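You operate a simulated robot arm through the tools that you are given. There is no shell and no other tool. Be economical: measure what you need, move in short steps, check, and stop when the job is done.

Carry out the task below with a simulated two-armed robot. There is one attempt and no reset: what you move stays moved.

JOB
Open the yarn drawer, put the purple bobbin in the inside the yarn drawer and shut the drawer again. Put the tilt sensor that says "C" from the second shelf from the bottom of the short shelving on top of the orange clay jar. Turn the gold dial to LOW. Open the tiles drawer, fetch the green tile from the inside of the tiles drawer and set it on the red record and shut the drawer again. Take the crate card that says "529" from the packing bench and leave it on the top of the beige desk. Stack the green dated box from the top of the beige desk on top of the white dated box. Put two of the white blocks from the top of the wooden table on the left shelf under the green table. Put the 500 ml tin mug from the top of the wooden table on the white paper sheet and the 250 ml tin mug on the third shelf from the bottom of the short shelving. Carry the wooden tray with both arms and set it on the second shelf from the bottom of the short shelving. Do these in any order. Set down upright: white block, tin mug.

Only the result counts: the job must be done as asked and must still hold three seconds after the hand-in. Knocking over, shifting, dropping, spilling or breaking anything else fails it. Flat cloth is picked up by pressing the open fingertips on it (5 to 10 N) and closing them slowly along it; thin cloth reads only 2 to 8 mm in the jaws.

ROBOT AND FRAMES
Two 7-joint arms with two-finger parallel grippers on one trunk, on a base that drives. Base frame: it is fixed to the floor where the robot stands at the start and does not move with it; the origin is under the middle of the robot, x ahead of it, y to its left, z up; the surface under the hand at the start is at about z = 800. Units: mm, rad, N and s.
The left shoulder is at the start at [70, 188, 1040], the right one opposite. With the tool pointing down near the work surface each hand reaches from about 340 to 800 mm from the robot's upright axis, wherever it stands, measured 20 degrees to its own side. Places, roughly: clay jar (6x6x7 cm) [1900, 2600, 800]; crate card [-2750, 3000, 750]; dated box [-3000, 750, 1000]; gold dial [3900, 2400, 1700]; green tile (6x6x3 cm) [-500, 3800, 300]; inside the yarn drawer [700, 200, 700]; left shelf under the green table [-2600, 4300, 300]; paper sheet (21x20x1 cm) [-1300, 500, 800]; purple bobbin (4x5x4 cm) [1700, 800, 700]; red record [-500, 6000, 1000]; second shelf of the short shelving [1900, 2300, 700]; third shelf of the short shelving [1900, 2300, 1200]; tiles drawer [-400, 3700, 300]; tilt sensor [2000, 2500, 750]; tin mug [-1000, 750, 750]; top of the beige desk [-2900, 500, 900]; white block (7x7x10 cm) [-1000, 1200, 800]; wooden tray [-750, 1250, 750]; yarn drawer [700, 200, 700]. Payload 3.91 kg a hand.
Tool frame (each hand has its own): the origin (TCP) lies between the finger pads and is the grasp point; the fingertips stand 30 mm ahead of it; z points along the fingers, y is the line along which they close. Largest opening 110 mm; finger width 20, thickness 10; the body of the gripper, 48 by 112 mm, starts 55 mm behind the TCP.
Orientation is that of the tool frame in the base frame, as [roll, pitch, yaw] about the fixed x, y, z axes, in that order (R = Rz(yaw) Ry(pitch) Rx(roll)). With the fingers straight down and closing along the base's y, the tool's x points along the base's -x, its y along +y and its z along -z.

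CONTROLS
- The arms move only by the tool play_rows. It takes "left_series", "right_series" or both (then of equal length, played together; a hand with none holds still); each is a list of rows, each an object (a shift or turn left out is 0, a gripper value left out holds the last) with "translation": the shift along the tool's x, y, z in mm, a list of three; "rotation": the turn, a rotation vector about the tool's x, y, z in degrees, a list of three; "grip": the gripper command, from -1 (fully open) to 1 (shut), values between in proportion. In form: [{"translation": [dx, dy, dz], "rotation": [wx, wy, wz], "grip": grip}, ...]. A call has 1 to 10 rows; each row is the pose to reach, as a shift and turn from the pose commanded when the call began, along the tool's axes at that moment. Each row takes 0.2 s and may step no farther than 50 mm and 0.15 rad from the row before; otherwise, or with a gripper value out of range, the whole call is refused. Where a pose cannot be reached the arm comes as near as it can. A force on the tool above 40 N (or 10 N above the force at the start of the call, whichever is more), or a blocked arm, ends the call early, and 0.2 s more pass. The fingers move at their own pace (about 72 mm/s each) and stop on an object; they squeeze with about 34 N. The grip force told is the motor's: it shows also when the fingers shut on nothing. Time passes only in rows, and 0.2 s behind the last, so rows that repeat a pose let the fingers close. It gives the time, the measured TCP pose, the force on the tool (base axes), the opening and the grip force at its end, in the units of the frame above (readings bear some noise), with the torque about the TCP (base axes, N m) and any sound that the robot's microphone picked up, and new pictures: "views" is both (left out), scene, wrist or none (wrist: the cameras of the hands that moved).
- Cameras (640 x 400 px; columns grow to the right, rows downward): "scene" is now at [91.8, 77.7, 1262.9]; the picture's right is [0.85, -0.52, 0.00], its down [-0.36, -0.59, -0.73] and it looks along [0.38, 0.62, -0.69] (base axes); focal length 214 px, centre (320, 200). "left" rides on the left gripper at [72, -17, -103] in its tool frame; the picture's right is [0.23, 0.97, 0.00], its down [-0.76, 0.18, -0.62] and it looks along [-0.61, 0.14, 0.78] (tool axes); focal length 222 px, centre (320, 200). "right" rides on the right gripper at [73, 17, -103] in its tool frame; the picture's right is [-0.23, 0.97, 0.00], its down [-0.76, -0.18, -0.62] and it looks along [-0.61, -0.14, 0.78] (tool axes); focal length 222 px, centre (320, 200). There is no depth. A picture from a camera that has moved, and an enlarged one, comes with that camera's place and axes in the base frame and with its lens. The place of the scene camera against the robot may be out by one fixed shift of up to 12 mm in any direction.
- raise_lower(by): slides the trunk up (or, below 0, down) by that many mm; the arms and the scene camera ride with it, the base frame stays. It gives what a move gives, with no picture.
- steer(legs): drives the robot by 1 to 6 legs, each [ahead, turn to the left] in mm and rad, along the robot's own axes; the way and the turn of a leg run together, so that a leg with both is an arc; at most 1500 mm and 3.142 rad a leg. The arms and the cameras ride along, it lands a little off, and it stops where it bumps. It gives what a move gives, and a new picture of the scene camera.
- pan_tilt(pan, tilt): turns the head with the scene camera to pan (to the left, within 1.501 rad either way) and tilt (down, from -0.506 to 1.204), counted from straight ahead of the robot. It gives what a move gives, and a new picture of the scene camera.
- enlarge(camera, box): a new picture of the part [left, top, right, bottom] of that camera's present view, enlarged. The clock stands still meanwhile.
- job_done(): hands the job in; it is judged then, once.

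Work in short steps. Places have to be worked out from the pictures, the camera data and where the tool is seen: move nearer, look again, correct. Check each grasp and each placing, and mend what went wrong. You have 567 turns and 360 pictures in all, those below and enlarged ones among them. Open the grippers and draw the arms clear of the work before you hand the job in, unless the task says otherwise; then end with one line.

The tools are called after ">>>" as name(argument=value, ...) on one line, values as JSON. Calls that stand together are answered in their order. play_rows: Moves the arms, as the interface text tells. Its arguments: {"type":"object","properties":{"left_series":{"type":"array"},"right_series":{"type":"array"},"views":{"type":"string","enum":["both","scene","wrist","none"]}},"required":[]} The other tools are called the same way: raise_lower (by) slides the trunk up or down; steer (legs) drives the base; pan_tilt (pan, tilt) turns the head that bears the scene camera; enlarge (camera, box) takes an enlarged picture of a part of a camera's view; job_done () hands the job in.

At the start:

```text
time: 0.0
left_eef_pos: [345.0, 495.4, 1052.6]
left_orientation: [-3.141, -0.001, -3.142]
left_force: [-0.2, 0.4, 0.3]
left_moment: [-0.02, -0.01, -0.02]
left_width: 110.2
left_finger_force: 0.0
right_eef_pos: [533.0, 65.8, 1129.8]
right_orientation: [3.061, -0.001, 3.09]
right_force: [0.2, 0.4, -0.2]
right_moment: [-0.03, 0.01, -0.04]
right_width: 110.0
right_finger_force: 0.0
trunk travel left (down, up): [-550.0, 390.0]
robot x, y, heading: [-2.0, 1.4, 0.002]
head pan, tilt: [1.025, 0.759]
```

scene: 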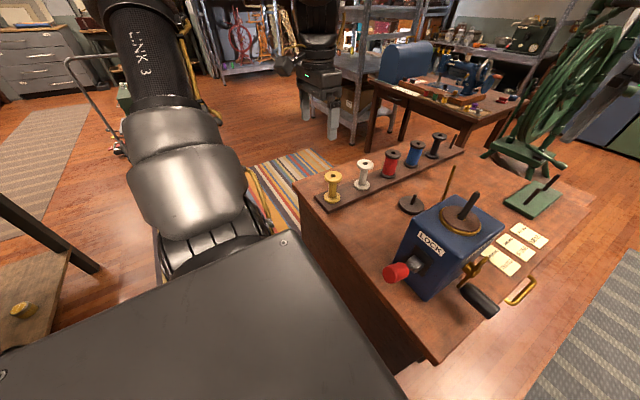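
right: 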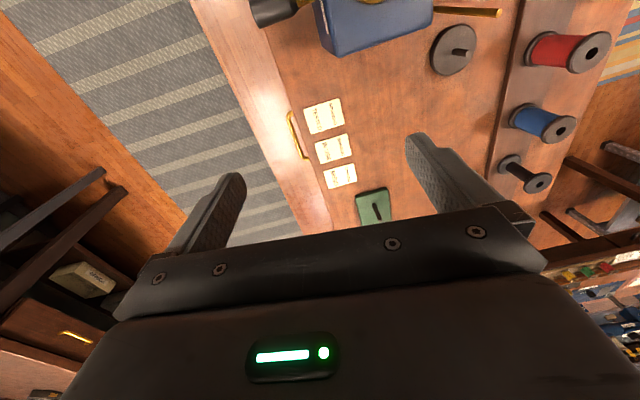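
left: 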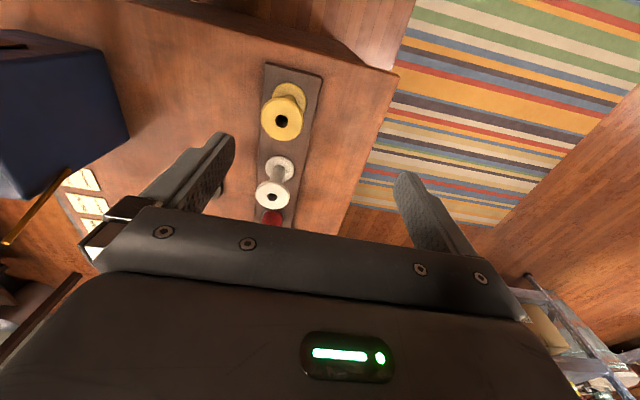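

I'll look around first, starting straight ahead.

>>> pan_tilt(pan=0.3, tilt=0.7)

>>> pan_tilt(pan=0.5, tilt=0.1)

>>> pan_tilt(pan=1.5, tilt=0.2)

>>> pan_tilt(pan=-0.5, tilt=0.5)

```text
time: 1.1
left_eef_pos: [345.4, 495.8, 1052.3]
left_orientation: [3.141, 0.001, -3.141]
left_force: [-0.1, 0.4, 0.3]
left_moment: [0.01, 0.01, -0.01]
left_width: 109.8
left_finger_force: 0.0
right_eef_pos: [534.6, 62.8, 1131.5]
right_orientation: [3.057, -0.001, 3.085]
right_force: [0.3, 0.2, -0.6]
right_moment: [0.01, -0.01, 0.02]
right_width: 110.1
right_finger_force: 0.1
trunk travel left (down, up): [-550.0, 390.0]
robot x, y, heading: [-4.7, 2.5, -0.0]
head pan, tilt: [0.3, 0.7]
camera scene: at [130.1, 32.4, 1267.8], right [0.3, -0.95, 0.0], down [-0.62, -0.19, -0.76], along [0.73, 0.23, -0.64], focal length 214 px, centre (320, 200)
```

scene: 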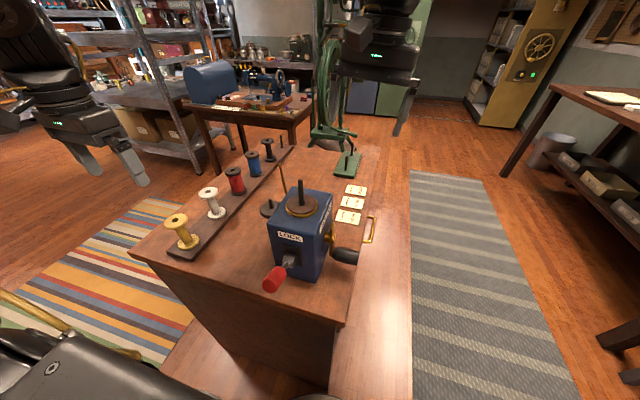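

```text
time: 2.1
left_eef_pos: [345.7, 495.0, 1052.5]
left_orientation: [-3.141, 0.0, 3.14]
left_force: [-0.2, 0.2, 0.0]
left_moment: [-0.03, 0.02, -0.01]
left_width: 109.6
left_finger_force: 0.0
right_eef_pos: [533.6, 62.0, 1131.6]
right_orientation: [3.057, -0.001, 3.084]
right_force: [0.6, -0.8, 1.2]
right_moment: [-0.05, 0.02, 0.01]
right_width: 110.1
right_finger_force: 0.1
trunk travel left (down, up): [-550.0, 390.0]
robot x, y, heading: [-0.7, 3.8, 0.003]
head pan, tilt: [0.499, 0.099]
camera scene: at [129.8, 51.2, 1322.5], right [0.48, -0.88, 0.0], down [-0.09, -0.05, -0.99], along [0.87, 0.48, -0.1], focal length 214 px, centre (320, 200)
```

scene: 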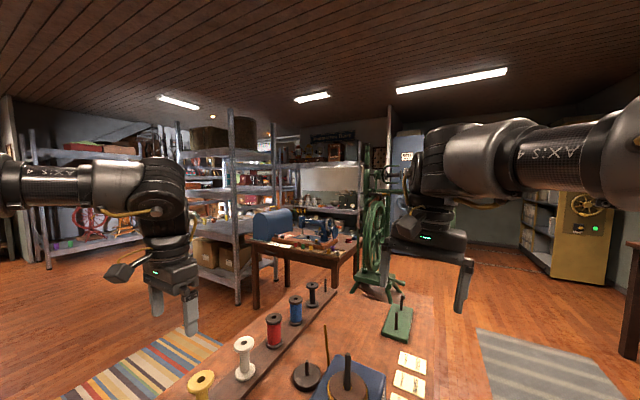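

```text
time: 3.4
left_eef_pos: [345.1, 496.3, 1052.5]
left_orientation: [-3.142, 0.0, 3.141]
left_force: [-0.5, 0.2, 0.0]
left_moment: [0.0, -0.03, -0.01]
left_width: 109.9
left_finger_force: 0.0
right_eef_pos: [533.4, 63.9, 1132.2]
right_orientation: [3.057, -0.002, 3.085]
right_force: [-0.6, -0.6, -0.4]
right_moment: [0.02, 0.03, 0.04]
right_width: 110.0
right_finger_force: 0.0
trunk travel left (down, up): [-550.0, 390.0]
robot x, y, heading: [-0.2, 0.7, 0.003]
head pan, tilt: [1.499, 0.201]
camera scene: at [55.7, 100.1, 1313.2], right [1.0, -0.07, 0.0], down [-0.01, -0.2, -0.98], along [0.07, 0.98, -0.2], focal length 214 px, centre (320, 200)
```

scene: 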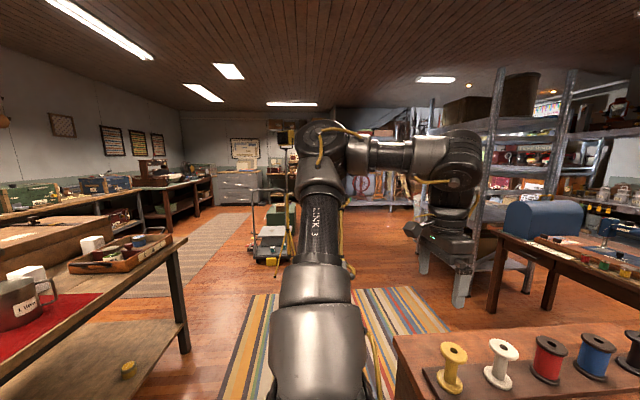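

```text
time: 5.3
left_eef_pos: [345.6, 496.8, 1052.5]
left_orientation: [-3.141, 0.002, 3.142]
left_force: [0.9, 0.0, -0.6]
left_moment: [-0.01, 0.01, -0.03]
left_width: 110.0
left_finger_force: 0.1
right_eef_pos: [532.6, 62.8, 1132.8]
right_orientation: [3.055, -0.002, 3.085]
right_force: [-0.1, 0.1, -0.2]
right_moment: [0.02, 0.02, -0.01]
right_width: 109.9
right_finger_force: 0.1
trunk travel left (down, up): [-550.0, 390.0]
robot x, y, heading: [-0.8, 2.2, 0.002]
head pan, tilt: [-0.499, 0.499]
camera scene: at [128.9, -36.4, 1285.6], right [-0.48, -0.88, 0.0], down [-0.42, 0.23, -0.88], along [0.77, -0.42, -0.48], focal length 214 px, centre (320, 200)
```

scene: 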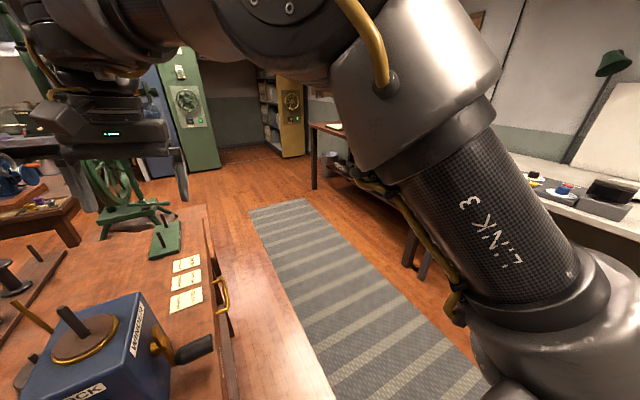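

The table ahead has a handle on its right side; I'll zoom on the cards and the box, in case something locks the drawer.

>>> pan_tilt(pan=-0.1, tilt=0.85)

>>> enlarge(camera="scene", box=[100, 80, 340, 230])

```text
time: 6.2
left_eef_pos: [345.8, 496.0, 1053.3]
left_orientation: [-3.14, 0.001, -3.14]
left_force: [-0.5, 0.3, 0.1]
left_moment: [-0.01, 0.02, 0.0]
left_width: 109.6
left_finger_force: 0.1
right_eef_pos: [533.7, 62.6, 1132.6]
right_orientation: [3.056, -0.003, 3.085]
right_force: [-0.8, 0.0, 0.4]
right_moment: [0.02, 0.0, 0.03]
right_width: 110.2
right_finger_force: 0.1
trunk travel left (down, up): [-550.0, 390.0]
robot x, y, heading: [0.1, 4.1, 0.003]
head pan, tilt: [-0.099, 0.85]
camera scene: at [126.8, -0.8, 1255.6], right [-0.1, -0.99, 0.0], down [-0.75, 0.07, -0.66], along [0.66, -0.07, -0.75], focal length 214 px, centre (320, 200)
```

scene: 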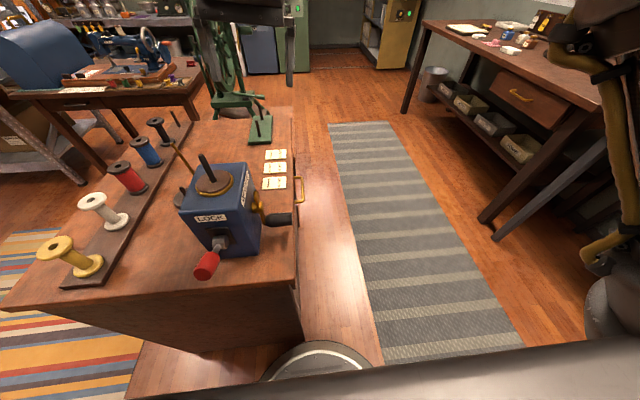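

```text
2.67 times, centred on (220, 155) of scene
camera zoom: at [126.8, -0.8, 1255.6], right [-0.1, -0.99, 0.0], down [-0.75, 0.07, -0.66], along [0.66, -0.07, -0.75], focal length 572 px, centre (587, 320)
```

zoom: 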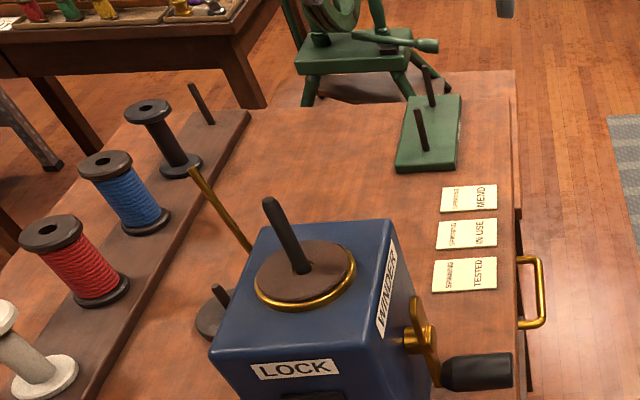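

The handle of the yarn drawer is at about (637, 17, 740), facing −y. Next I look for the purple bobbin on the sewing table and the dial farther off.

>>> pan_tilt(pan=0.45, tilt=0.3)

>>> enlarge(camera="scene", box=[220, 140, 380, 240])

>>> enlarge(camera="scene", box=[0, 40, 320, 240])

>>> enlarge(camera="scene", box=[290, 40, 450, 140])

```text
time: 7.1
left_eef_pos: [345.2, 495.5, 1052.5]
left_orientation: [3.141, -0.001, 3.141]
left_force: [-0.4, -0.4, -0.6]
left_moment: [-0.03, 0.01, 0.0]
left_width: 110.0
left_finger_force: 0.0
right_eef_pos: [532.9, 63.2, 1132.2]
right_orientation: [3.055, -0.003, 3.085]
right_force: [0.4, 0.1, 0.0]
right_moment: [-0.03, 0.02, -0.02]
right_width: 109.7
right_finger_force: 0.1
trunk travel left (down, up): [-550.0, 390.0]
robot x, y, heading: [-1.6, -0.3, 0.002]
head pan, tilt: [0.45, 0.3]
camera scene: at [133.1, 47.7, 1303.8], right [0.43, -0.9, 0.0], down [-0.27, -0.13, -0.95], along [0.86, 0.41, -0.3], focal length 214 px, centre (320, 200)
```

scene: 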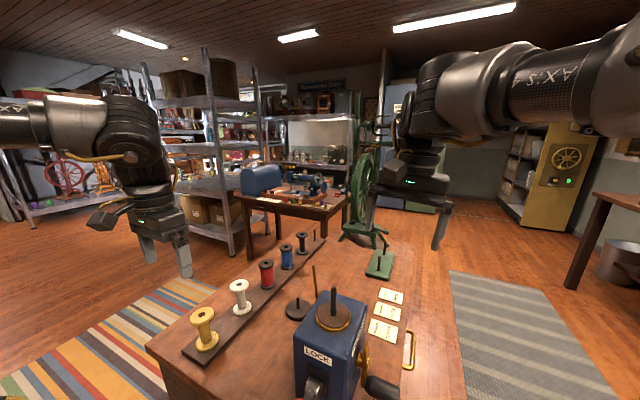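

```text
4.00 times, centred on (300, 190) of scene
camera zoom: at [133.1, 47.7, 1303.8], right [0.43, -0.9, 0.0], down [-0.27, -0.13, -0.95], along [0.86, 0.41, -0.3], focal length 858 px, centre (400, 240)
```

zoom: 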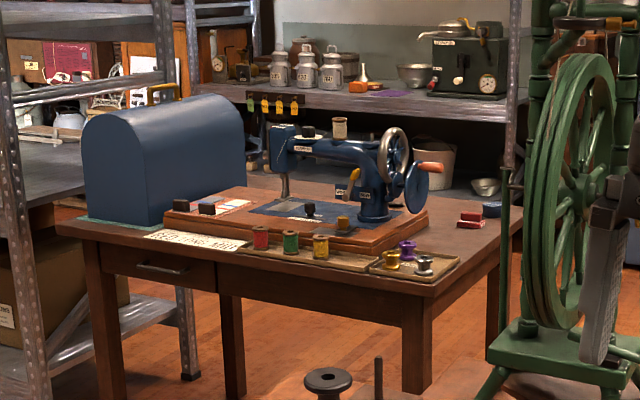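

```text
2.00 times, centred on (160, 140) of scene
camera zoom: at [133.1, 47.7, 1303.8], right [0.43, -0.9, 0.0], down [-0.27, -0.13, -0.95], along [0.86, 0.41, -0.3], focal length 429 px, centre (640, 320)
```

zoom: 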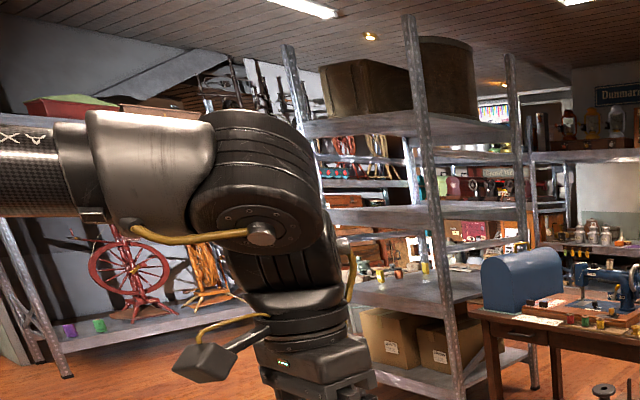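

```text
4.00 times, centred on (370, 90) of scene
camera zoom: at [133.1, 47.7, 1303.8], right [0.43, -0.9, 0.0], down [-0.27, -0.13, -0.95], along [0.86, 0.41, -0.3], focal length 858 px, centre (120, 640)
```

zoom: 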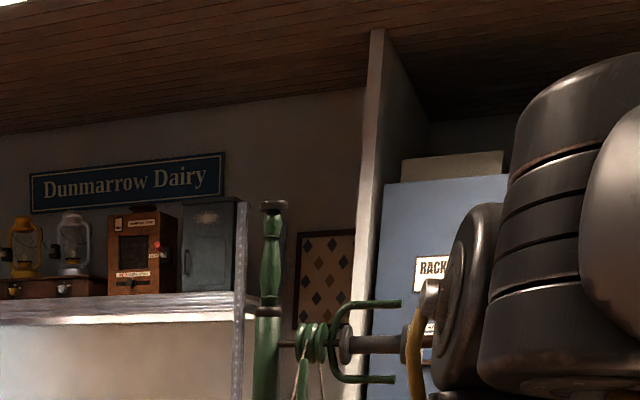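

Purple bobbin is at about (1692, 775). I drive around the left of the yarn table to about (1000, 1000) facing +x.

>>> steer(legs=[[0, 1.5708], [1000, 0], [0, -1.5708], [800, 0]])

>>> pan_tilt(pan=-0.2, tilt=0.5)

```text
time: 12.5
left_eef_pos: [-501.8, 405.4, 1052.0]
left_orientation: [3.141, -0.006, -1.558]
left_force: [-0.8, -0.1, -0.3]
left_moment: [-0.03, 0.03, -0.01]
left_width: 110.2
left_finger_force: 0.1
right_eef_pos: [-40.6, 612.5, 1166.6]
right_orientation: [2.979, 0.013, -1.661]
right_force: [-0.2, 0.7, -1.1]
right_moment: [-0.05, 0.02, 0.03]
right_width: 110.1
right_finger_force: 0.0
trunk travel left (down, up): [-550.0, 390.0]
robot x, y, heading: [-9.0, 66.4, 1.491]
head pan, tilt: [0.45, 0.3]
stopped in leg 2: the robot was blocked; the commanded pose is now the measured one
camera scene: at [-38.3, 211.9, 1303.7], right [0.93, 0.36, 0.0], down [0.11, -0.28, -0.95], along [-0.35, 0.89, -0.3], focal length 214 px, centre (320, 200)
```

scene: 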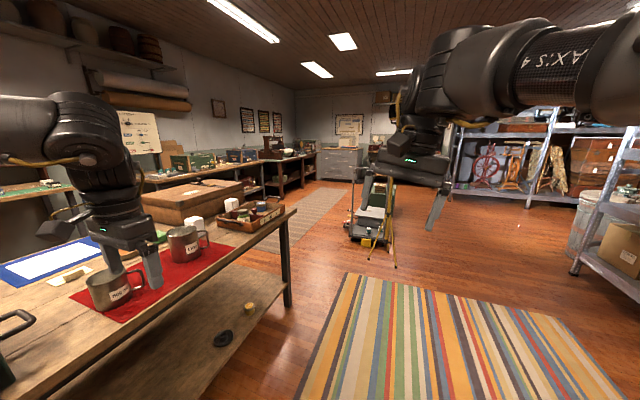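

```text
time: 13.6
left_eef_pos: [-502.6, 403.5, 1051.0]
left_orientation: [3.142, -0.003, -1.557]
left_force: [0.1, -1.1, 0.0]
left_moment: [-0.04, -0.02, 0.02]
left_width: 109.7
left_finger_force: 0.0
right_eef_pos: [-42.2, 610.6, 1166.8]
right_orientation: [2.978, 0.014, -1.662]
right_force: [0.8, 1.1, -0.7]
right_moment: [0.0, -0.01, 0.01]
right_width: 109.8
right_finger_force: 0.1
trunk travel left (down, up): [-550.0, 390.0]
robot x, y, heading: [-11.5, 66.6, 1.494]
head pan, tilt: [-0.201, 0.499]
camera scene: at [19.5, 210.5, 1285.5], right [0.96, -0.28, 0.0], down [-0.13, -0.46, -0.88], along [0.24, 0.84, -0.48], focal length 214 px, centre (320, 200)
```

scene: 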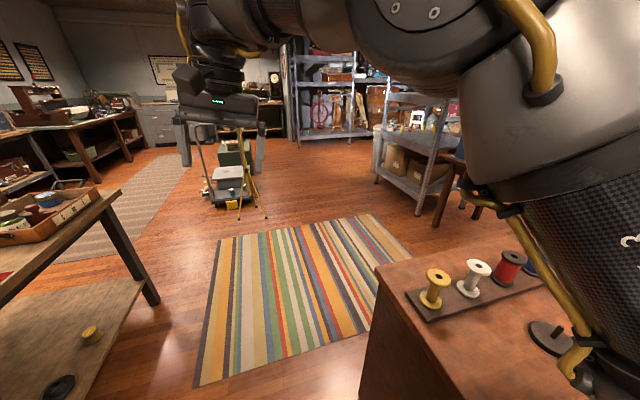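

Blocked on the right side, likely the table corner. I back off a little, move over to the left and go on.

>>> steer(legs=[[-70, 0], [0, 0.45], [450, 0], [0, -0.37], [600, 0]])

```text
time: 22.4
left_eef_pos: [-706.9, 1324.7, 1052.8]
left_orientation: [3.14, -0.003, -1.477]
left_force: [0.5, -0.7, 0.0]
left_moment: [-0.01, 0.01, -0.01]
left_width: 110.3
left_finger_force: 0.0
right_eef_pos: [-263.7, 1568.4, 1168.0]
right_orientation: [2.979, 0.015, -1.579]
right_force: [0.2, 0.8, 0.4]
right_moment: [0.0, -0.02, 0.03]
right_width: 110.3
right_finger_force: 0.1
trunk travel left (down, up): [-550.0, 390.0]
robot x, y, heading: [-185.6, 1025.0, 1.57]
head pan, tilt: [-0.201, 0.499]
camera scene: at [-171.2, 1173.9, 1285.5], right [0.98, -0.2, 0.0], down [-0.09, -0.47, -0.88], along [0.17, 0.86, -0.48], focal length 214 px, centre (320, 200)
```

scene: 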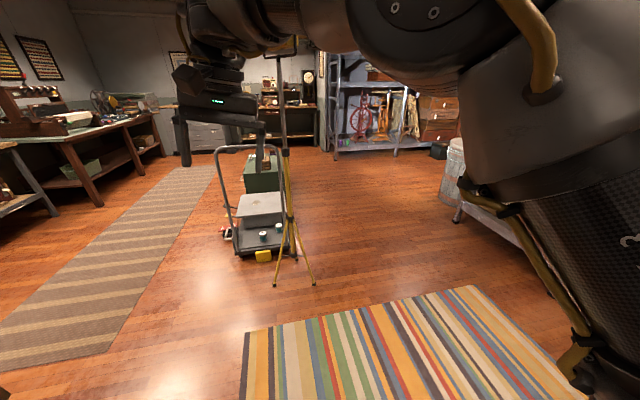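

Now I'm beside the wooden table; I look left at it, and further round.

>>> pan_tilt(pan=1.5, tilt=0.6)

>>> pan_tilt(pan=0.6, tilt=0.25)

>>> pan_tilt(pan=-0.9, tilt=0.2)

```text
time: 24.1
left_eef_pos: [-708.0, 1323.4, 1051.6]
left_orientation: [-3.139, -0.004, -1.477]
left_force: [-0.4, -0.4, 0.2]
left_moment: [0.02, -0.02, 0.0]
left_width: 110.0
left_finger_force: 0.1
right_eef_pos: [-264.7, 1567.0, 1166.6]
right_orientation: [2.979, 0.016, -1.579]
right_force: [0.1, 0.0, 0.4]
right_moment: [0.0, 0.03, -0.01]
right_width: 110.1
right_finger_force: 0.1
trunk travel left (down, up): [-550.0, 390.0]
robot x, y, heading: [-188.6, 1028.4, 1.572]
head pan, tilt: [1.499, 0.6]
camera scene: at [-277.3, 1090.7, 1276.4], right [0.07, 1.0, 0.0], down [0.56, -0.04, -0.82], along [-0.82, 0.06, -0.57], focal length 214 px, centre (320, 200)
```

scene: 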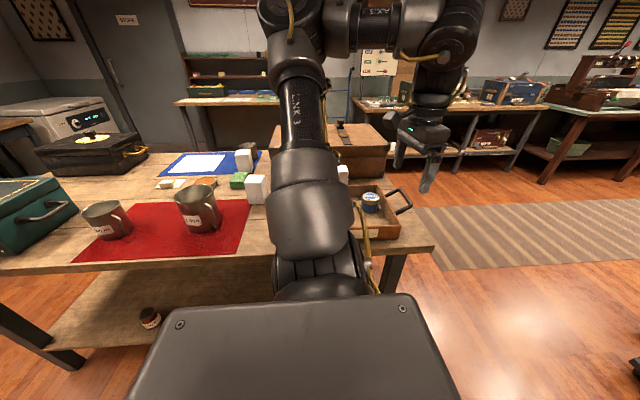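

```text
time: 25.3
left_eef_pos: [-707.4, 1323.5, 1051.7]
left_orientation: [3.141, -0.003, -1.476]
left_force: [-0.6, -0.1, 0.3]
left_moment: [0.0, 0.03, 0.02]
left_width: 110.2
left_finger_force: 0.1
right_eef_pos: [-263.8, 1567.7, 1166.8]
right_orientation: [2.979, 0.016, -1.578]
right_force: [-0.7, 0.0, 0.5]
right_moment: [-0.01, 0.02, 0.0]
right_width: 110.1
right_finger_force: 0.0
trunk travel left (down, up): [-550.0, 390.0]
robot x, y, heading: [-190.0, 1022.7, 1.569]
head pan, tilt: [0.6, 0.25]
camera scene: at [-242.2, 1161.4, 1308.6], right [0.82, 0.57, 0.0], down [0.14, -0.2, -0.97], along [-0.55, 0.8, -0.25], focal length 214 px, centre (320, 200)
```

scene: 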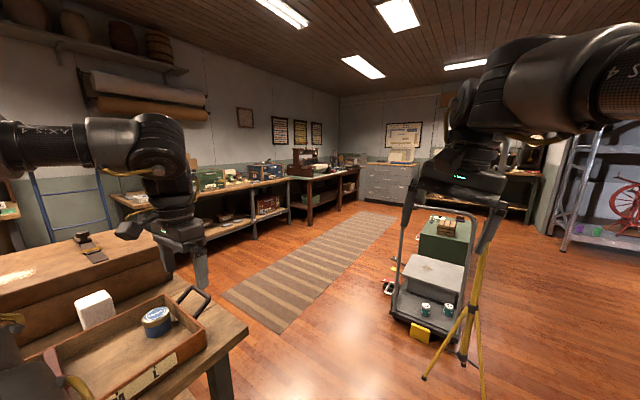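

```text
time: 26.9
left_eef_pos: [-707.2, 1325.0, 1051.8]
left_orientation: [3.141, -0.003, -1.476]
left_force: [0.3, -0.1, 0.3]
left_moment: [-0.03, 0.01, 0.01]
left_width: 109.9
left_finger_force: 0.1
right_eef_pos: [-264.8, 1567.0, 1167.1]
right_orientation: [2.979, 0.015, -1.581]
right_force: [0.6, -0.1, -0.9]
right_moment: [-0.01, -0.02, 0.01]
right_width: 109.9
right_finger_force: 0.1
trunk travel left (down, up): [-550.0, 390.0]
robot x, y, heading: [-190.9, 1025.8, 1.572]
head pan, tilt: [-0.901, 0.201]
camera scene: at [-116.3, 1142.6, 1313.2], right [0.62, -0.78, 0.0], down [-0.16, -0.12, -0.98], along [0.77, 0.61, -0.2], focal length 214 px, centre (320, 200)
```

scene: 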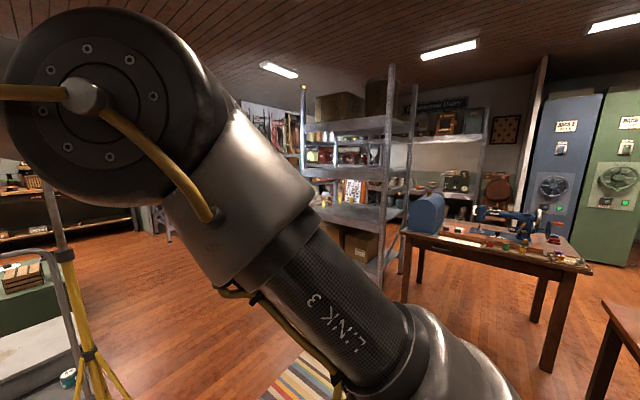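

Now turn to face +x and drive toward the sewing table.

>>> steer(legs=[[0, -1.572], [1190, 0]])

>>> pan_tilt(pan=-0.3, tilt=0.6)

```text
time: 36.8
left_eef_pos: [1296.4, 1561.9, 1051.9]
left_orientation: [3.141, -0.003, -3.034]
left_force: [0.0, 0.7, 0.0]
left_moment: [0.02, -0.02, 0.01]
left_width: 110.0
left_finger_force: 0.0
right_eef_pos: [1545.7, 1120.8, 1166.3]
right_orientation: [2.979, 0.015, -3.141]
right_force: [-1.0, -0.1, 0.0]
right_moment: [-0.01, -0.01, 0.0]
right_width: 110.1
right_finger_force: 0.0
trunk travel left (down, up): [-550.0, 390.0]
robot x, y, heading: [1004.1, 1034.2, 0.014]
head pan, tilt: [-0.901, 0.201]
camera scene: at [1113.1, 973.2, 1313.2], right [-0.78, -0.63, 0.0], down [-0.13, 0.15, -0.98], along [0.62, -0.76, -0.2], focal length 214 px, centre (320, 200)
```

scene: 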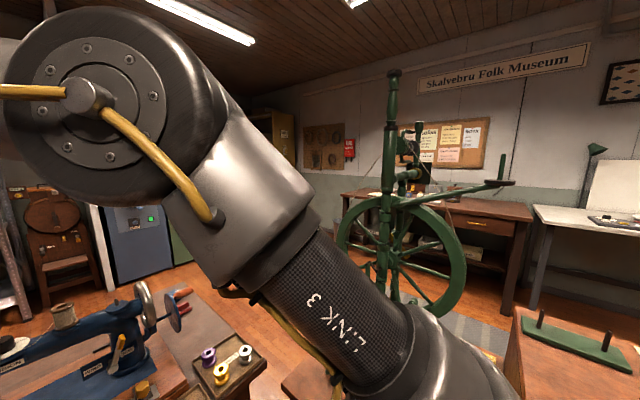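

```text
time: 37.8
left_eef_pos: [1296.5, 1562.1, 1051.9]
left_orientation: [3.141, -0.004, -3.035]
left_force: [-1.4, 0.3, 0.3]
left_moment: [0.02, 0.01, 0.02]
left_width: 110.1
left_finger_force: 0.1
right_eef_pos: [1544.8, 1120.1, 1167.1]
right_orientation: [2.976, 0.015, -3.139]
right_force: [-0.1, 0.5, 0.1]
right_moment: [0.0, 0.02, -0.02]
right_width: 110.2
right_finger_force: 0.0
trunk travel left (down, up): [-550.0, 390.0]
robot x, y, heading: [1007.4, 1035.9, 0.012]
head pan, tilt: [-0.3, 0.6]
camera scene: at [1138.9, 1020.4, 1276.5], right [-0.28, -0.96, 0.0], down [-0.54, 0.16, -0.83], along [0.79, -0.23, -0.56], focal length 214 px, centre (320, 200)
```

scene: 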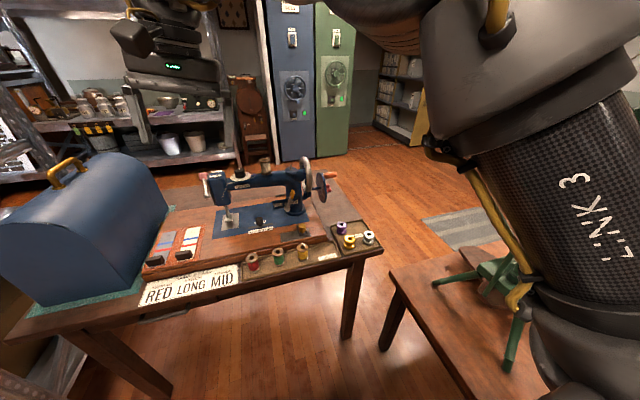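

Purple bobbin is at about (1689, 783). I bring the right hand above it, levelling its tilt.

>>> play_rows(right_series=[{"translation": [-16, -40, 10], "rotation": [1, 0, 0], "grip": -1}, {"translation": [-32, -79, 20], "rotation": [2, 0, 0]}, {"translation": [-48, -119, 31], "rotation": [3.2, 0, 0]}, {"translation": [-64, -159, 41], "rotation": [4.2, 0, 0]}, {"translation": [-80, -198, 51], "rotation": [5.3, 0, 0]}, {"translation": [-96, -238, 61], "rotation": [6.3, 0, 0]}, {"translation": [-112, -278, 72], "rotation": [7.4, 0, 0]}, {"translation": [-128, -317, 82], "rotation": [8.4, 0, 0]}, {"translation": [-144, -357, 92], "rotation": [9.5, 0, 0]}, {"translation": [-144, -357, 92], "rotation": [9.5, 0, 0]}], views="both")

```text
time: 40.0
left_eef_pos: [1295.6, 1561.8, 1052.3]
left_orientation: [3.141, -0.003, -3.035]
left_force: [0.4, 0.3, -0.2]
left_moment: [-0.03, 0.01, 0.0]
left_width: 109.9
left_finger_force: 0.0
right_eef_pos: [1538.1, 945.1, 996.4]
right_orientation: [-3.138, 0.017, 3.14]
right_force: [-1.0, 0.7, 0.0]
right_moment: [0.0, -0.02, 0.01]
right_width: 110.1
right_finger_force: 0.1
right hand out of reach, approached as far as the arm can: row 3, 4, 5, 6, 7, 8, 9, 10
trunk travel left (down, up): [-550.0, 390.0]
robot x, y, heading: [1005.0, 1040.2, 0.013]
head pan, tilt: [-0.3, 0.6]
camera scene: at [1138.6, 1020.8, 1276.5], right [-0.28, -0.96, 0.0], down [-0.54, 0.16, -0.83], along [0.79, -0.23, -0.56], focal length 214 px, centre (320, 200)
camera right: at [1462.3, 963.5, 1097.8], right [0.23, 0.97, 0.0], down [0.75, -0.18, 0.64], along [0.62, -0.14, -0.77], focal length 222 px, centre (320, 200)
```

scene: 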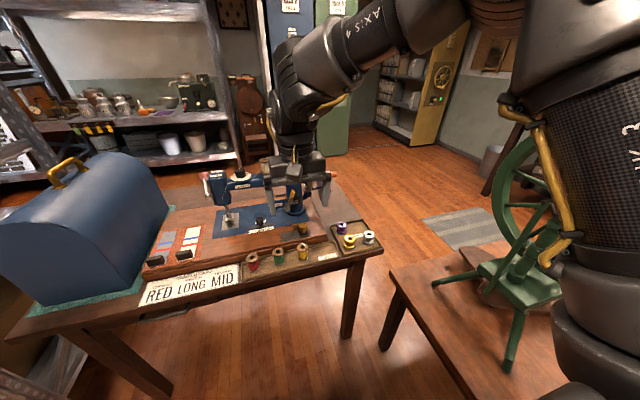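
right: 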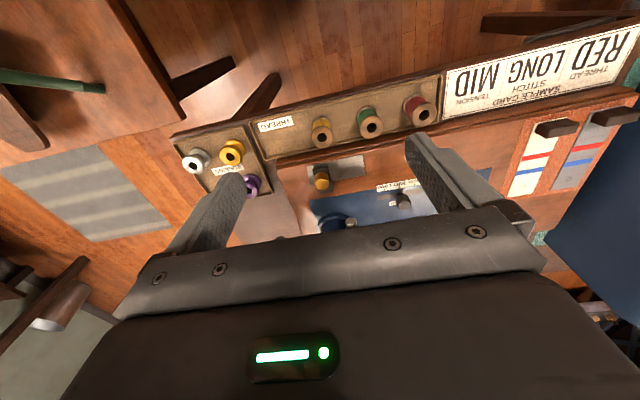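

Out of reach at that height; I drive 130 mm closer.

>>> steer(legs=[[130, 0]])

```text
time: 41.3
left_eef_pos: [1421.8, 1566.7, 1051.8]
left_orientation: [-3.14, -0.003, -3.029]
left_force: [-0.1, 0.1, -0.1]
left_moment: [0.03, 0.01, 0.0]
left_width: 110.0
left_finger_force: 0.1
right_eef_pos: [1665.7, 951.8, 996.1]
right_orientation: [-3.141, 0.017, -3.134]
right_force: [1.2, 0.5, 0.3]
right_moment: [0.0, 0.02, -0.01]
right_width: 110.1
right_finger_force: 0.1
trunk travel left (down, up): [-550.0, 390.0]
robot x, y, heading: [1133.3, 1037.5, 0.017]
head pan, tilt: [-0.3, 0.6]
camera scene: at [1268.2, 1023.5, 1276.5], right [-0.28, -0.96, 0.0], down [-0.54, 0.16, -0.82], along [0.79, -0.23, -0.57], focal length 214 px, centre (320, 200)
```

scene: 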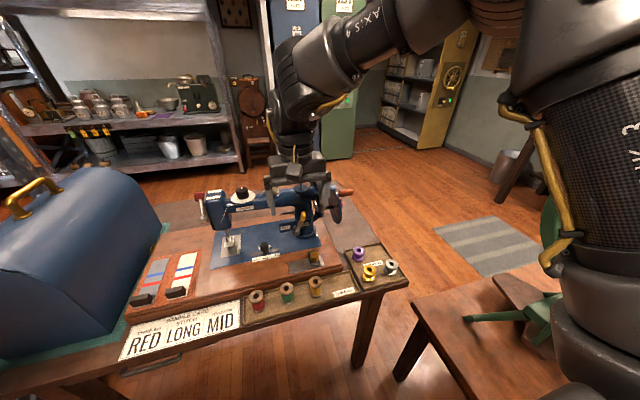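

Bobbin now estimates to (1680, 782). Move the right hand sideways over it, then partly down.

>>> play_rows(right_series=[{"translation": [-4, -45, 0]}, {"translation": [-8, -90, 0]}, {"translation": [-12, -135, 0]}, {"translation": [-14, -170, 10]}, {"translation": [-14, -170, 50]}, {"translation": [-14, -170, 96]}])

```text
time: 42.7
left_eef_pos: [1422.5, 1565.8, 1052.6]
left_orientation: [-3.14, -0.004, -3.029]
left_force: [-0.9, 0.3, 0.7]
left_moment: [-0.02, -0.01, 0.01]
left_width: 110.2
left_finger_force: 0.1
right_eef_pos: [1603.1, 870.3, 910.9]
right_orientation: [-3.139, 0.022, 3.138]
right_force: [0.0, -0.2, 0.7]
right_moment: [0.0, 0.01, -0.03]
right_width: 110.1
right_finger_force: 0.1
right hand out of reach, approached as far as the arm can: row 1, 2, 3, 4, 5, 6
trunk travel left (down, up): [-550.0, 390.0]
robot x, y, heading: [1133.7, 1041.8, 0.022]
head pan, tilt: [-0.3, 0.6]
camera scene: at [1269.0, 1023.3, 1276.4], right [-0.28, -0.96, 0.0], down [-0.54, 0.16, -0.82], along [0.79, -0.23, -0.57], focal length 214 px, centre (320, 200)
camera right: at [1528.6, 888.7, 1011.8], right [0.23, 0.97, 0.0], down [0.75, -0.18, 0.64], along [0.62, -0.15, -0.77], focal length 222 px, centre (320, 200)
```

scene: 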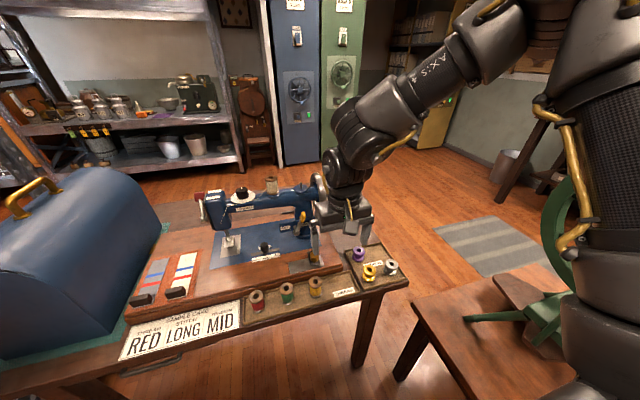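
right: 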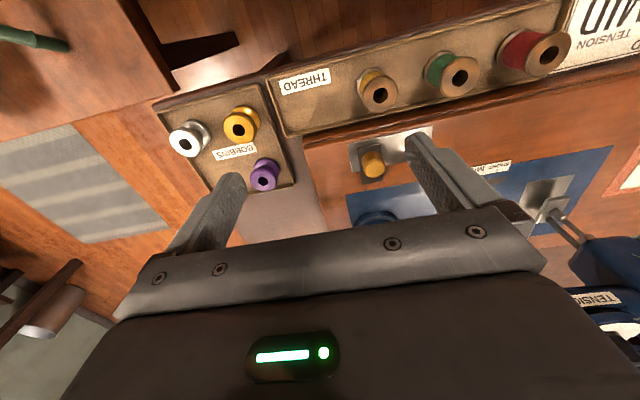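

The reach result is odd; I test with a zero move to see whether the commanded pose stayed at the unreachable place.

>>> play_rows(right_series=[{"translation": [0, 0, 0]}], views="none")

```text
time: 43.1
left_eef_pos: [1421.2, 1565.1, 1051.3]
left_orientation: [3.141, -0.005, -3.029]
left_force: [0.7, 0.8, 0.8]
left_moment: [0.03, 0.03, 0.03]
left_width: 110.2
left_finger_force: 0.0
right_eef_pos: [1603.1, 869.9, 911.3]
right_orientation: [-3.138, 0.018, 3.138]
right_force: [1.0, 0.1, 1.2]
right_moment: [0.0, 0.0, 0.0]
right_width: 110.1
right_finger_force: 0.2
trunk travel left (down, up): [-550.0, 390.0]
robot x, y, heading: [1134.0, 1037.4, 0.026]
head pan, tilt: [-0.3, 0.6]
```

The command follows the measured pose. I try stepping toward the bobbin in a lower path.

>>> play_rows(right_series=[{"translation": [-20, -25, 15]}, {"translation": [-40, -50, 25]}, {"translation": [-60, -70, 35]}, {"translation": [-77, -88, 35]}], views="none")

```text
time: 44.1
left_eef_pos: [1421.8, 1564.9, 1052.7]
left_orientation: [-3.14, -0.003, -3.029]
left_force: [0.5, 0.5, -0.1]
left_moment: [0.01, 0.0, 0.02]
left_width: 109.9
left_finger_force: 0.0
right_eef_pos: [1604.5, 873.9, 884.0]
right_orientation: [-3.138, 0.018, -3.141]
right_force: [-0.4, 0.6, 0.1]
right_moment: [-0.01, -0.04, -0.03]
right_width: 110.0
right_finger_force: 0.0
right hand out of reach, approached as far as the arm can: row 1, 2, 3, 4
trunk travel left (down, up): [-550.0, 390.0]
robot x, y, heading: [1132.7, 1037.7, 0.019]
head pan, tilt: [-0.3, 0.6]
```

Possibly a wrist limit; I yaw the hand 25° outward and then try forward again.

>>> play_rows(right_series=[{"rotation": [0, 0, 8]}, {"rotation": [0, 0, 16]}, {"rotation": [0, 0, 25]}, {"translation": [-30, -30, 0], "rotation": [0, 0, 25]}, {"translation": [-60, -60, 0], "rotation": [0, 0, 25]}, {"translation": [-76, -92, 0], "rotation": [0, 0, 25]}], views="scene")

```text
refused: row 3 steps farther than a row can; nothing moved
```

>>> play_rows(right_series=[{"rotation": [0, 0, 8]}, {"rotation": [0, 0, 16]}, {"rotation": [0, 0, 24]}, {"translation": [-30, -30, 0], "rotation": [0, 0, 24]}, {"translation": [-60, -60, 0], "rotation": [0, 0, 24]}, {"translation": [-76, -92, 0], "rotation": [0, 0, 24]}], views="scene")

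```text
time: 45.5
left_eef_pos: [1420.5, 1566.7, 1051.4]
left_orientation: [-3.142, -0.002, -3.028]
left_force: [-0.5, -0.1, -0.6]
left_moment: [0.0, -0.05, 0.03]
left_width: 110.3
left_finger_force: 0.1
right_eef_pos: [1681.8, 782.0, 883.1]
right_orientation: [3.137, 0.015, 2.728]
right_force: [0.4, 0.5, -0.8]
right_moment: [0.0, -0.04, -0.04]
right_width: 110.3
right_finger_force: 0.1
trunk travel left (down, up): [-550.0, 390.0]
robot x, y, heading: [1131.6, 1038.5, 0.019]
head pan, tilt: [-0.3, 0.6]
camera scene: at [1267.1, 1023.9, 1276.6], right [-0.28, -0.96, 0.0], down [-0.54, 0.16, -0.83], along [0.79, -0.23, -0.56], focal length 214 px, centre (320, 200)
```

scene: 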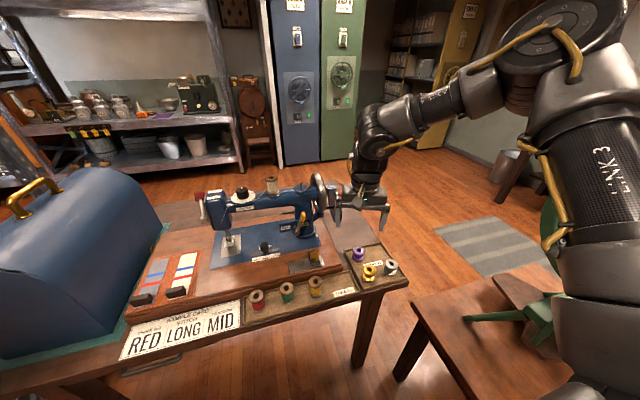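

That worked: yaw outward frees reach. Check with the wrist camera at this spot.

>>> play_rows(right_series=[{"translation": [0, 0, 40]}], views="wrist")

```text
time: 45.9
left_eef_pos: [1422.8, 1564.9, 1051.9]
left_orientation: [3.14, -0.005, -3.03]
left_force: [0.0, -0.4, 0.4]
left_moment: [0.04, 0.01, -0.04]
left_width: 110.0
left_finger_force: 0.1
right_eef_pos: [1686.0, 780.4, 840.4]
right_orientation: [3.137, 0.013, 2.729]
right_force: [-0.1, 0.5, 0.2]
right_moment: [-0.01, 0.01, -0.02]
right_width: 110.0
right_finger_force: 0.1
trunk travel left (down, up): [-550.0, 390.0]
robot x, y, heading: [1137.5, 1038.8, 0.019]
head pan, tilt: [-0.3, 0.6]
camera right: at [1623.6, 825.3, 943.0], right [0.6, 0.8, 0.01], down [0.62, -0.47, 0.63], along [0.51, -0.37, -0.77], focal length 222 px, centre (320, 200)
```

right: 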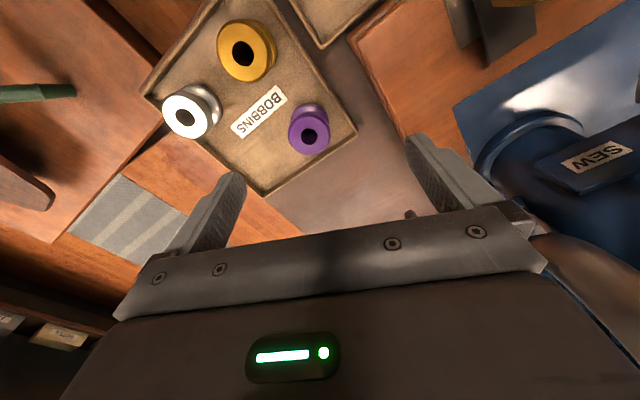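

Purple bobbin computed at (1679, 777). I descend in line to z≈762.

>>> play_rows(right_series=[{"translation": [5, -5, 20]}, {"translation": [5, -5, 45]}, {"translation": [5, -5, 65]}, {"translation": [5, -5, 78]}], views="both")

```text
time: 46.7
left_eef_pos: [1420.3, 1565.1, 1052.7]
left_orientation: [3.14, -0.002, -3.031]
left_force: [-0.3, -0.5, 0.1]
left_moment: [0.02, 0.01, 0.03]
left_width: 110.2
left_finger_force: 0.1
right_eef_pos: [1679.9, 784.6, 789.1]
right_orientation: [3.126, 0.021, 2.73]
right_force: [-12.2, 1.3, 20.2]
right_moment: [1.07, 0.11, 0.45]
right_width: 108.2
right_finger_force: 0.0
trunk travel left (down, up): [-550.0, 390.0]
robot x, y, heading: [1135.7, 1040.5, 0.021]
head pan, tilt: [-0.3, 0.6]
stopped in row 4 (right hand): the force on the tool passed its limit at 50 N (the readings are from after the stop); the commanded pose is now the measured one
camera scene: at [1266.6, 1023.7, 1276.8], right [-0.28, -0.96, 0.0], down [-0.54, 0.16, -0.83], along [0.79, -0.23, -0.56], focal length 214 px, centre (320, 200)
camera right: at [1616.5, 827.6, 890.9], right [0.6, 0.8, 0.02], down [0.61, -0.47, 0.64], along [0.52, -0.37, -0.77], focal length 222 px, centre (320, 200)
```

scene: 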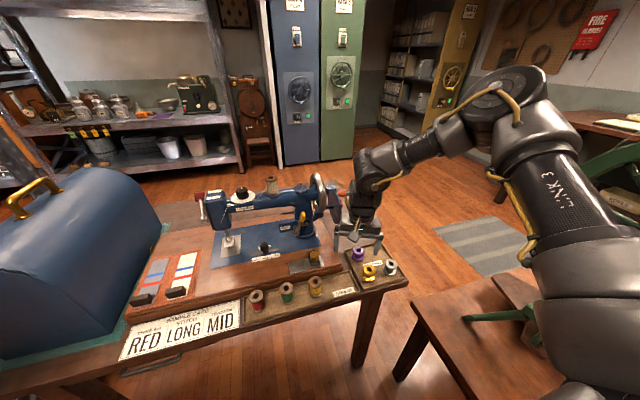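
right: 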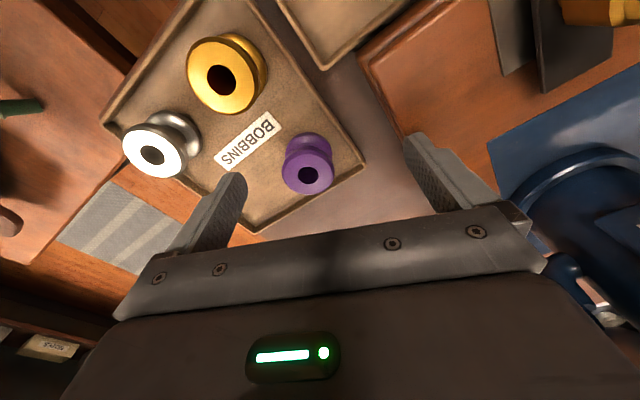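

The +y finger touched the sewing machine's raised base; the bobbin itself sits at (1680, 774) with its top at ~z 760. I lift a bit, narrow the fingers to ~52 mm, yaw 20° more and centre over it.

>>> play_rows(right_series=[{"translation": [0, 0, -20], "rotation": [0, 0, 0], "grip": 0.05}, {"translation": [-4, -10, -20], "rotation": [0, 0, 7]}, {"translation": [-4, -10, -20], "rotation": [0, 0, 14]}, {"translation": [-4, -10, -20], "rotation": [0, 0, 20]}, {"translation": [-4, -10, -20], "rotation": [0, 0, 20]}], views="wrist")

```text
time: 47.9
left_eef_pos: [1421.7, 1565.7, 1052.1]
left_orientation: [3.14, -0.003, -3.031]
left_force: [0.7, 0.3, -0.5]
left_moment: [0.04, -0.01, 0.02]
left_width: 110.1
left_finger_force: 0.2
right_eef_pos: [1679.1, 771.0, 807.5]
right_orientation: [3.124, 0.016, 2.378]
right_force: [-0.2, 0.3, -0.6]
right_moment: [-0.02, -0.01, 0.0]
right_width: 52.4
right_finger_force: 0.0
trunk travel left (down, up): [-550.0, 390.0]
robot x, y, heading: [1133.3, 1038.5, 0.019]
head pan, tilt: [-0.3, 0.6]
camera right: at [1635.7, 833.5, 909.5], right [0.84, 0.55, 0.02], down [0.41, -0.66, 0.63], along [0.36, -0.52, -0.78], focal length 222 px, centre (320, 200)
```

right: 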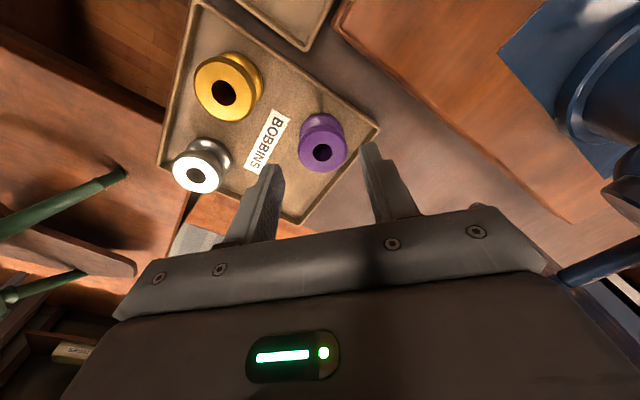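

Aligned exactly. Descend.

>>> play_rows(right_series=[{"translation": [0, 0, 25]}, {"translation": [0, 0, 45]}, {"translation": [0, 0, 58]}], views="wrist")

```text
time: 48.9
left_eef_pos: [1421.2, 1565.7, 1052.1]
left_orientation: [-3.14, -0.001, -3.032]
left_force: [0.7, 0.7, -0.1]
left_moment: [0.03, 0.02, 0.0]
left_width: 110.0
left_finger_force: 0.1
right_eef_pos: [1681.1, 768.3, 755.9]
right_orientation: [3.117, 0.024, 2.376]
right_force: [-11.4, 0.3, 23.3]
right_moment: [-0.53, 1.14, -0.12]
right_width: 51.6
right_finger_force: 0.2
trunk travel left (down, up): [-550.0, 390.0]
robot x, y, heading: [1130.5, 1042.0, 0.018]
head pan, tilt: [-0.3, 0.6]
stopped in row 3 (right hand): the force on the tool passed its limit at 44 N (the readings are from after the stop); the commanded pose is now the measured one
camera right: at [1636.1, 832.0, 856.8], right [0.84, 0.54, 0.03], down [0.4, -0.66, 0.64], along [0.37, -0.52, -0.77], focal length 222 px, centre (320, 200)
```

right: 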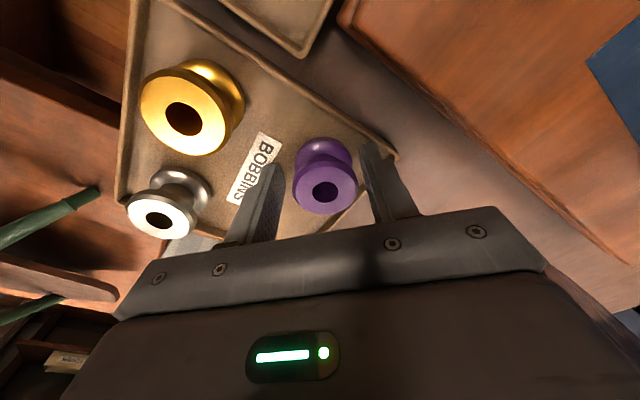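

Tips touch the tray rim at z≈726; the bobbin is between the fingers. Close.

>>> play_rows(right_series=[{"translation": [0, 0, -4]}, {"translation": [0, 0, -4], "grip": 1}, {"translation": [0, 0, -4]}, {"translation": [0, 0, -4]}, {"translation": [0, 0, -30]}, {"translation": [0, 0, -70]}], views="both")

```text
time: 50.3
left_eef_pos: [1421.8, 1565.5, 1052.4]
left_orientation: [3.141, -0.005, -3.029]
left_force: [-0.6, 0.8, 0.8]
left_moment: [0.0, -0.01, 0.01]
left_width: 110.2
left_finger_force: 0.1
right_eef_pos: [1681.8, 769.2, 822.1]
right_orientation: [3.12, 0.023, 2.376]
right_force: [0.0, 0.1, -0.4]
right_moment: [-0.01, 0.02, -0.05]
right_width: 40.9
right_finger_force: 33.6
trunk travel left (down, up): [-550.0, 390.0]
robot x, y, heading: [1138.1, 1043.0, 0.022]
head pan, tilt: [-0.3, 0.6]
camera scene: at [1267.5, 1023.7, 1276.5], right [-0.28, -0.96, 0.0], down [-0.54, 0.16, -0.83], along [0.79, -0.23, -0.56], focal length 214 px, centre (320, 200)
camera right: at [1637.4, 832.4, 923.0], right [0.84, 0.55, 0.03], down [0.41, -0.66, 0.64], along [0.36, -0.52, -0.77], focal length 222 px, centre (320, 200)
```

scene: 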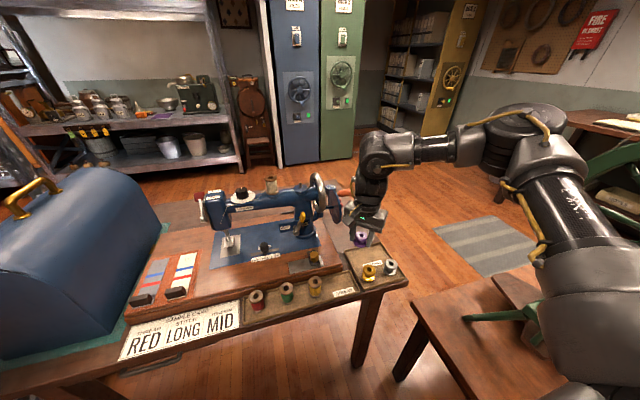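
right: 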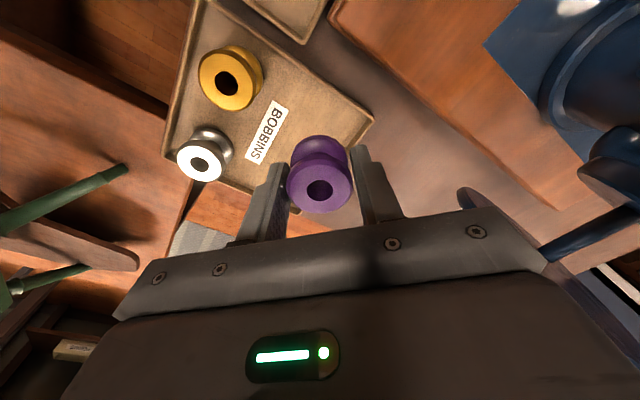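

Bobbin held (40.9 mm, 33.6 N). I lift it higher, then back out westward and go around to the aisle south of the yarn table.

>>> play_rows(right_series=[{"translation": [0, 0, -45]}, {"translation": [0, 0, -90]}, {"translation": [0, 0, -130]}], views="none")

>>> steer(legs=[[-1330, 0], [0, -1.59], [600, 0]])

```text
time: 51.1
left_eef_pos: [1421.8, 1566.1, 1051.8]
left_orientation: [3.141, -0.002, -3.031]
left_force: [-0.6, 0.1, -0.4]
left_moment: [-0.04, -0.03, 0.03]
left_width: 109.9
left_finger_force: 0.0
right_eef_pos: [1677.1, 765.6, 951.5]
right_orientation: [3.117, 0.021, 2.376]
right_force: [-1.0, 0.2, 0.5]
right_moment: [-0.01, -0.04, -0.02]
right_width: 40.5
right_finger_force: 34.0
trunk travel left (down, up): [-550.0, 390.0]
robot x, y, heading: [1134.6, 1039.7, 0.019]
head pan, tilt: [-0.3, 0.6]
```

```text
time: 64.6
left_eef_pos: [255.5, 102.3, 1051.8]
left_orientation: [3.141, -0.003, 1.557]
left_force: [-0.7, -0.1, -0.2]
left_moment: [0.05, -0.01, -0.03]
left_width: 110.3
left_finger_force: 0.0
right_eef_pos: [-569.9, -51.6, 951.9]
right_orientation: [3.116, 0.02, 0.681]
right_force: [0.4, 0.4, -1.5]
right_moment: [0.01, 0.0, -0.02]
right_width: 40.3
right_finger_force: 33.9
trunk travel left (down, up): [-550.0, 390.0]
robot x, y, heading: [-230.4, 455.9, -1.679]
head pan, tilt: [-0.3, 0.6]
camera scene: at [-271.1, 329.2, 1276.4], right [-0.92, 0.39, 0.0], down [0.22, 0.52, -0.82], along [-0.33, -0.76, -0.57], focal length 214 px, centre (320, 200)
```

scene: 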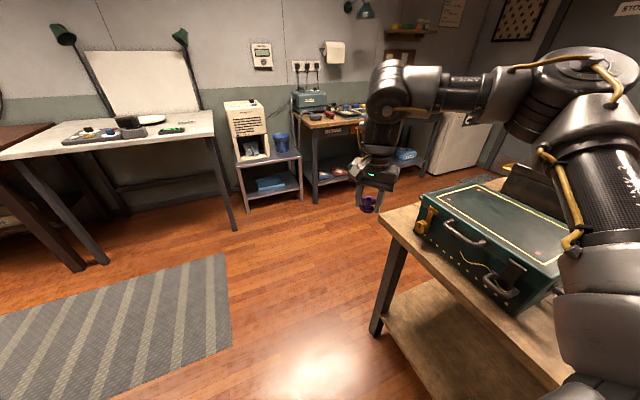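

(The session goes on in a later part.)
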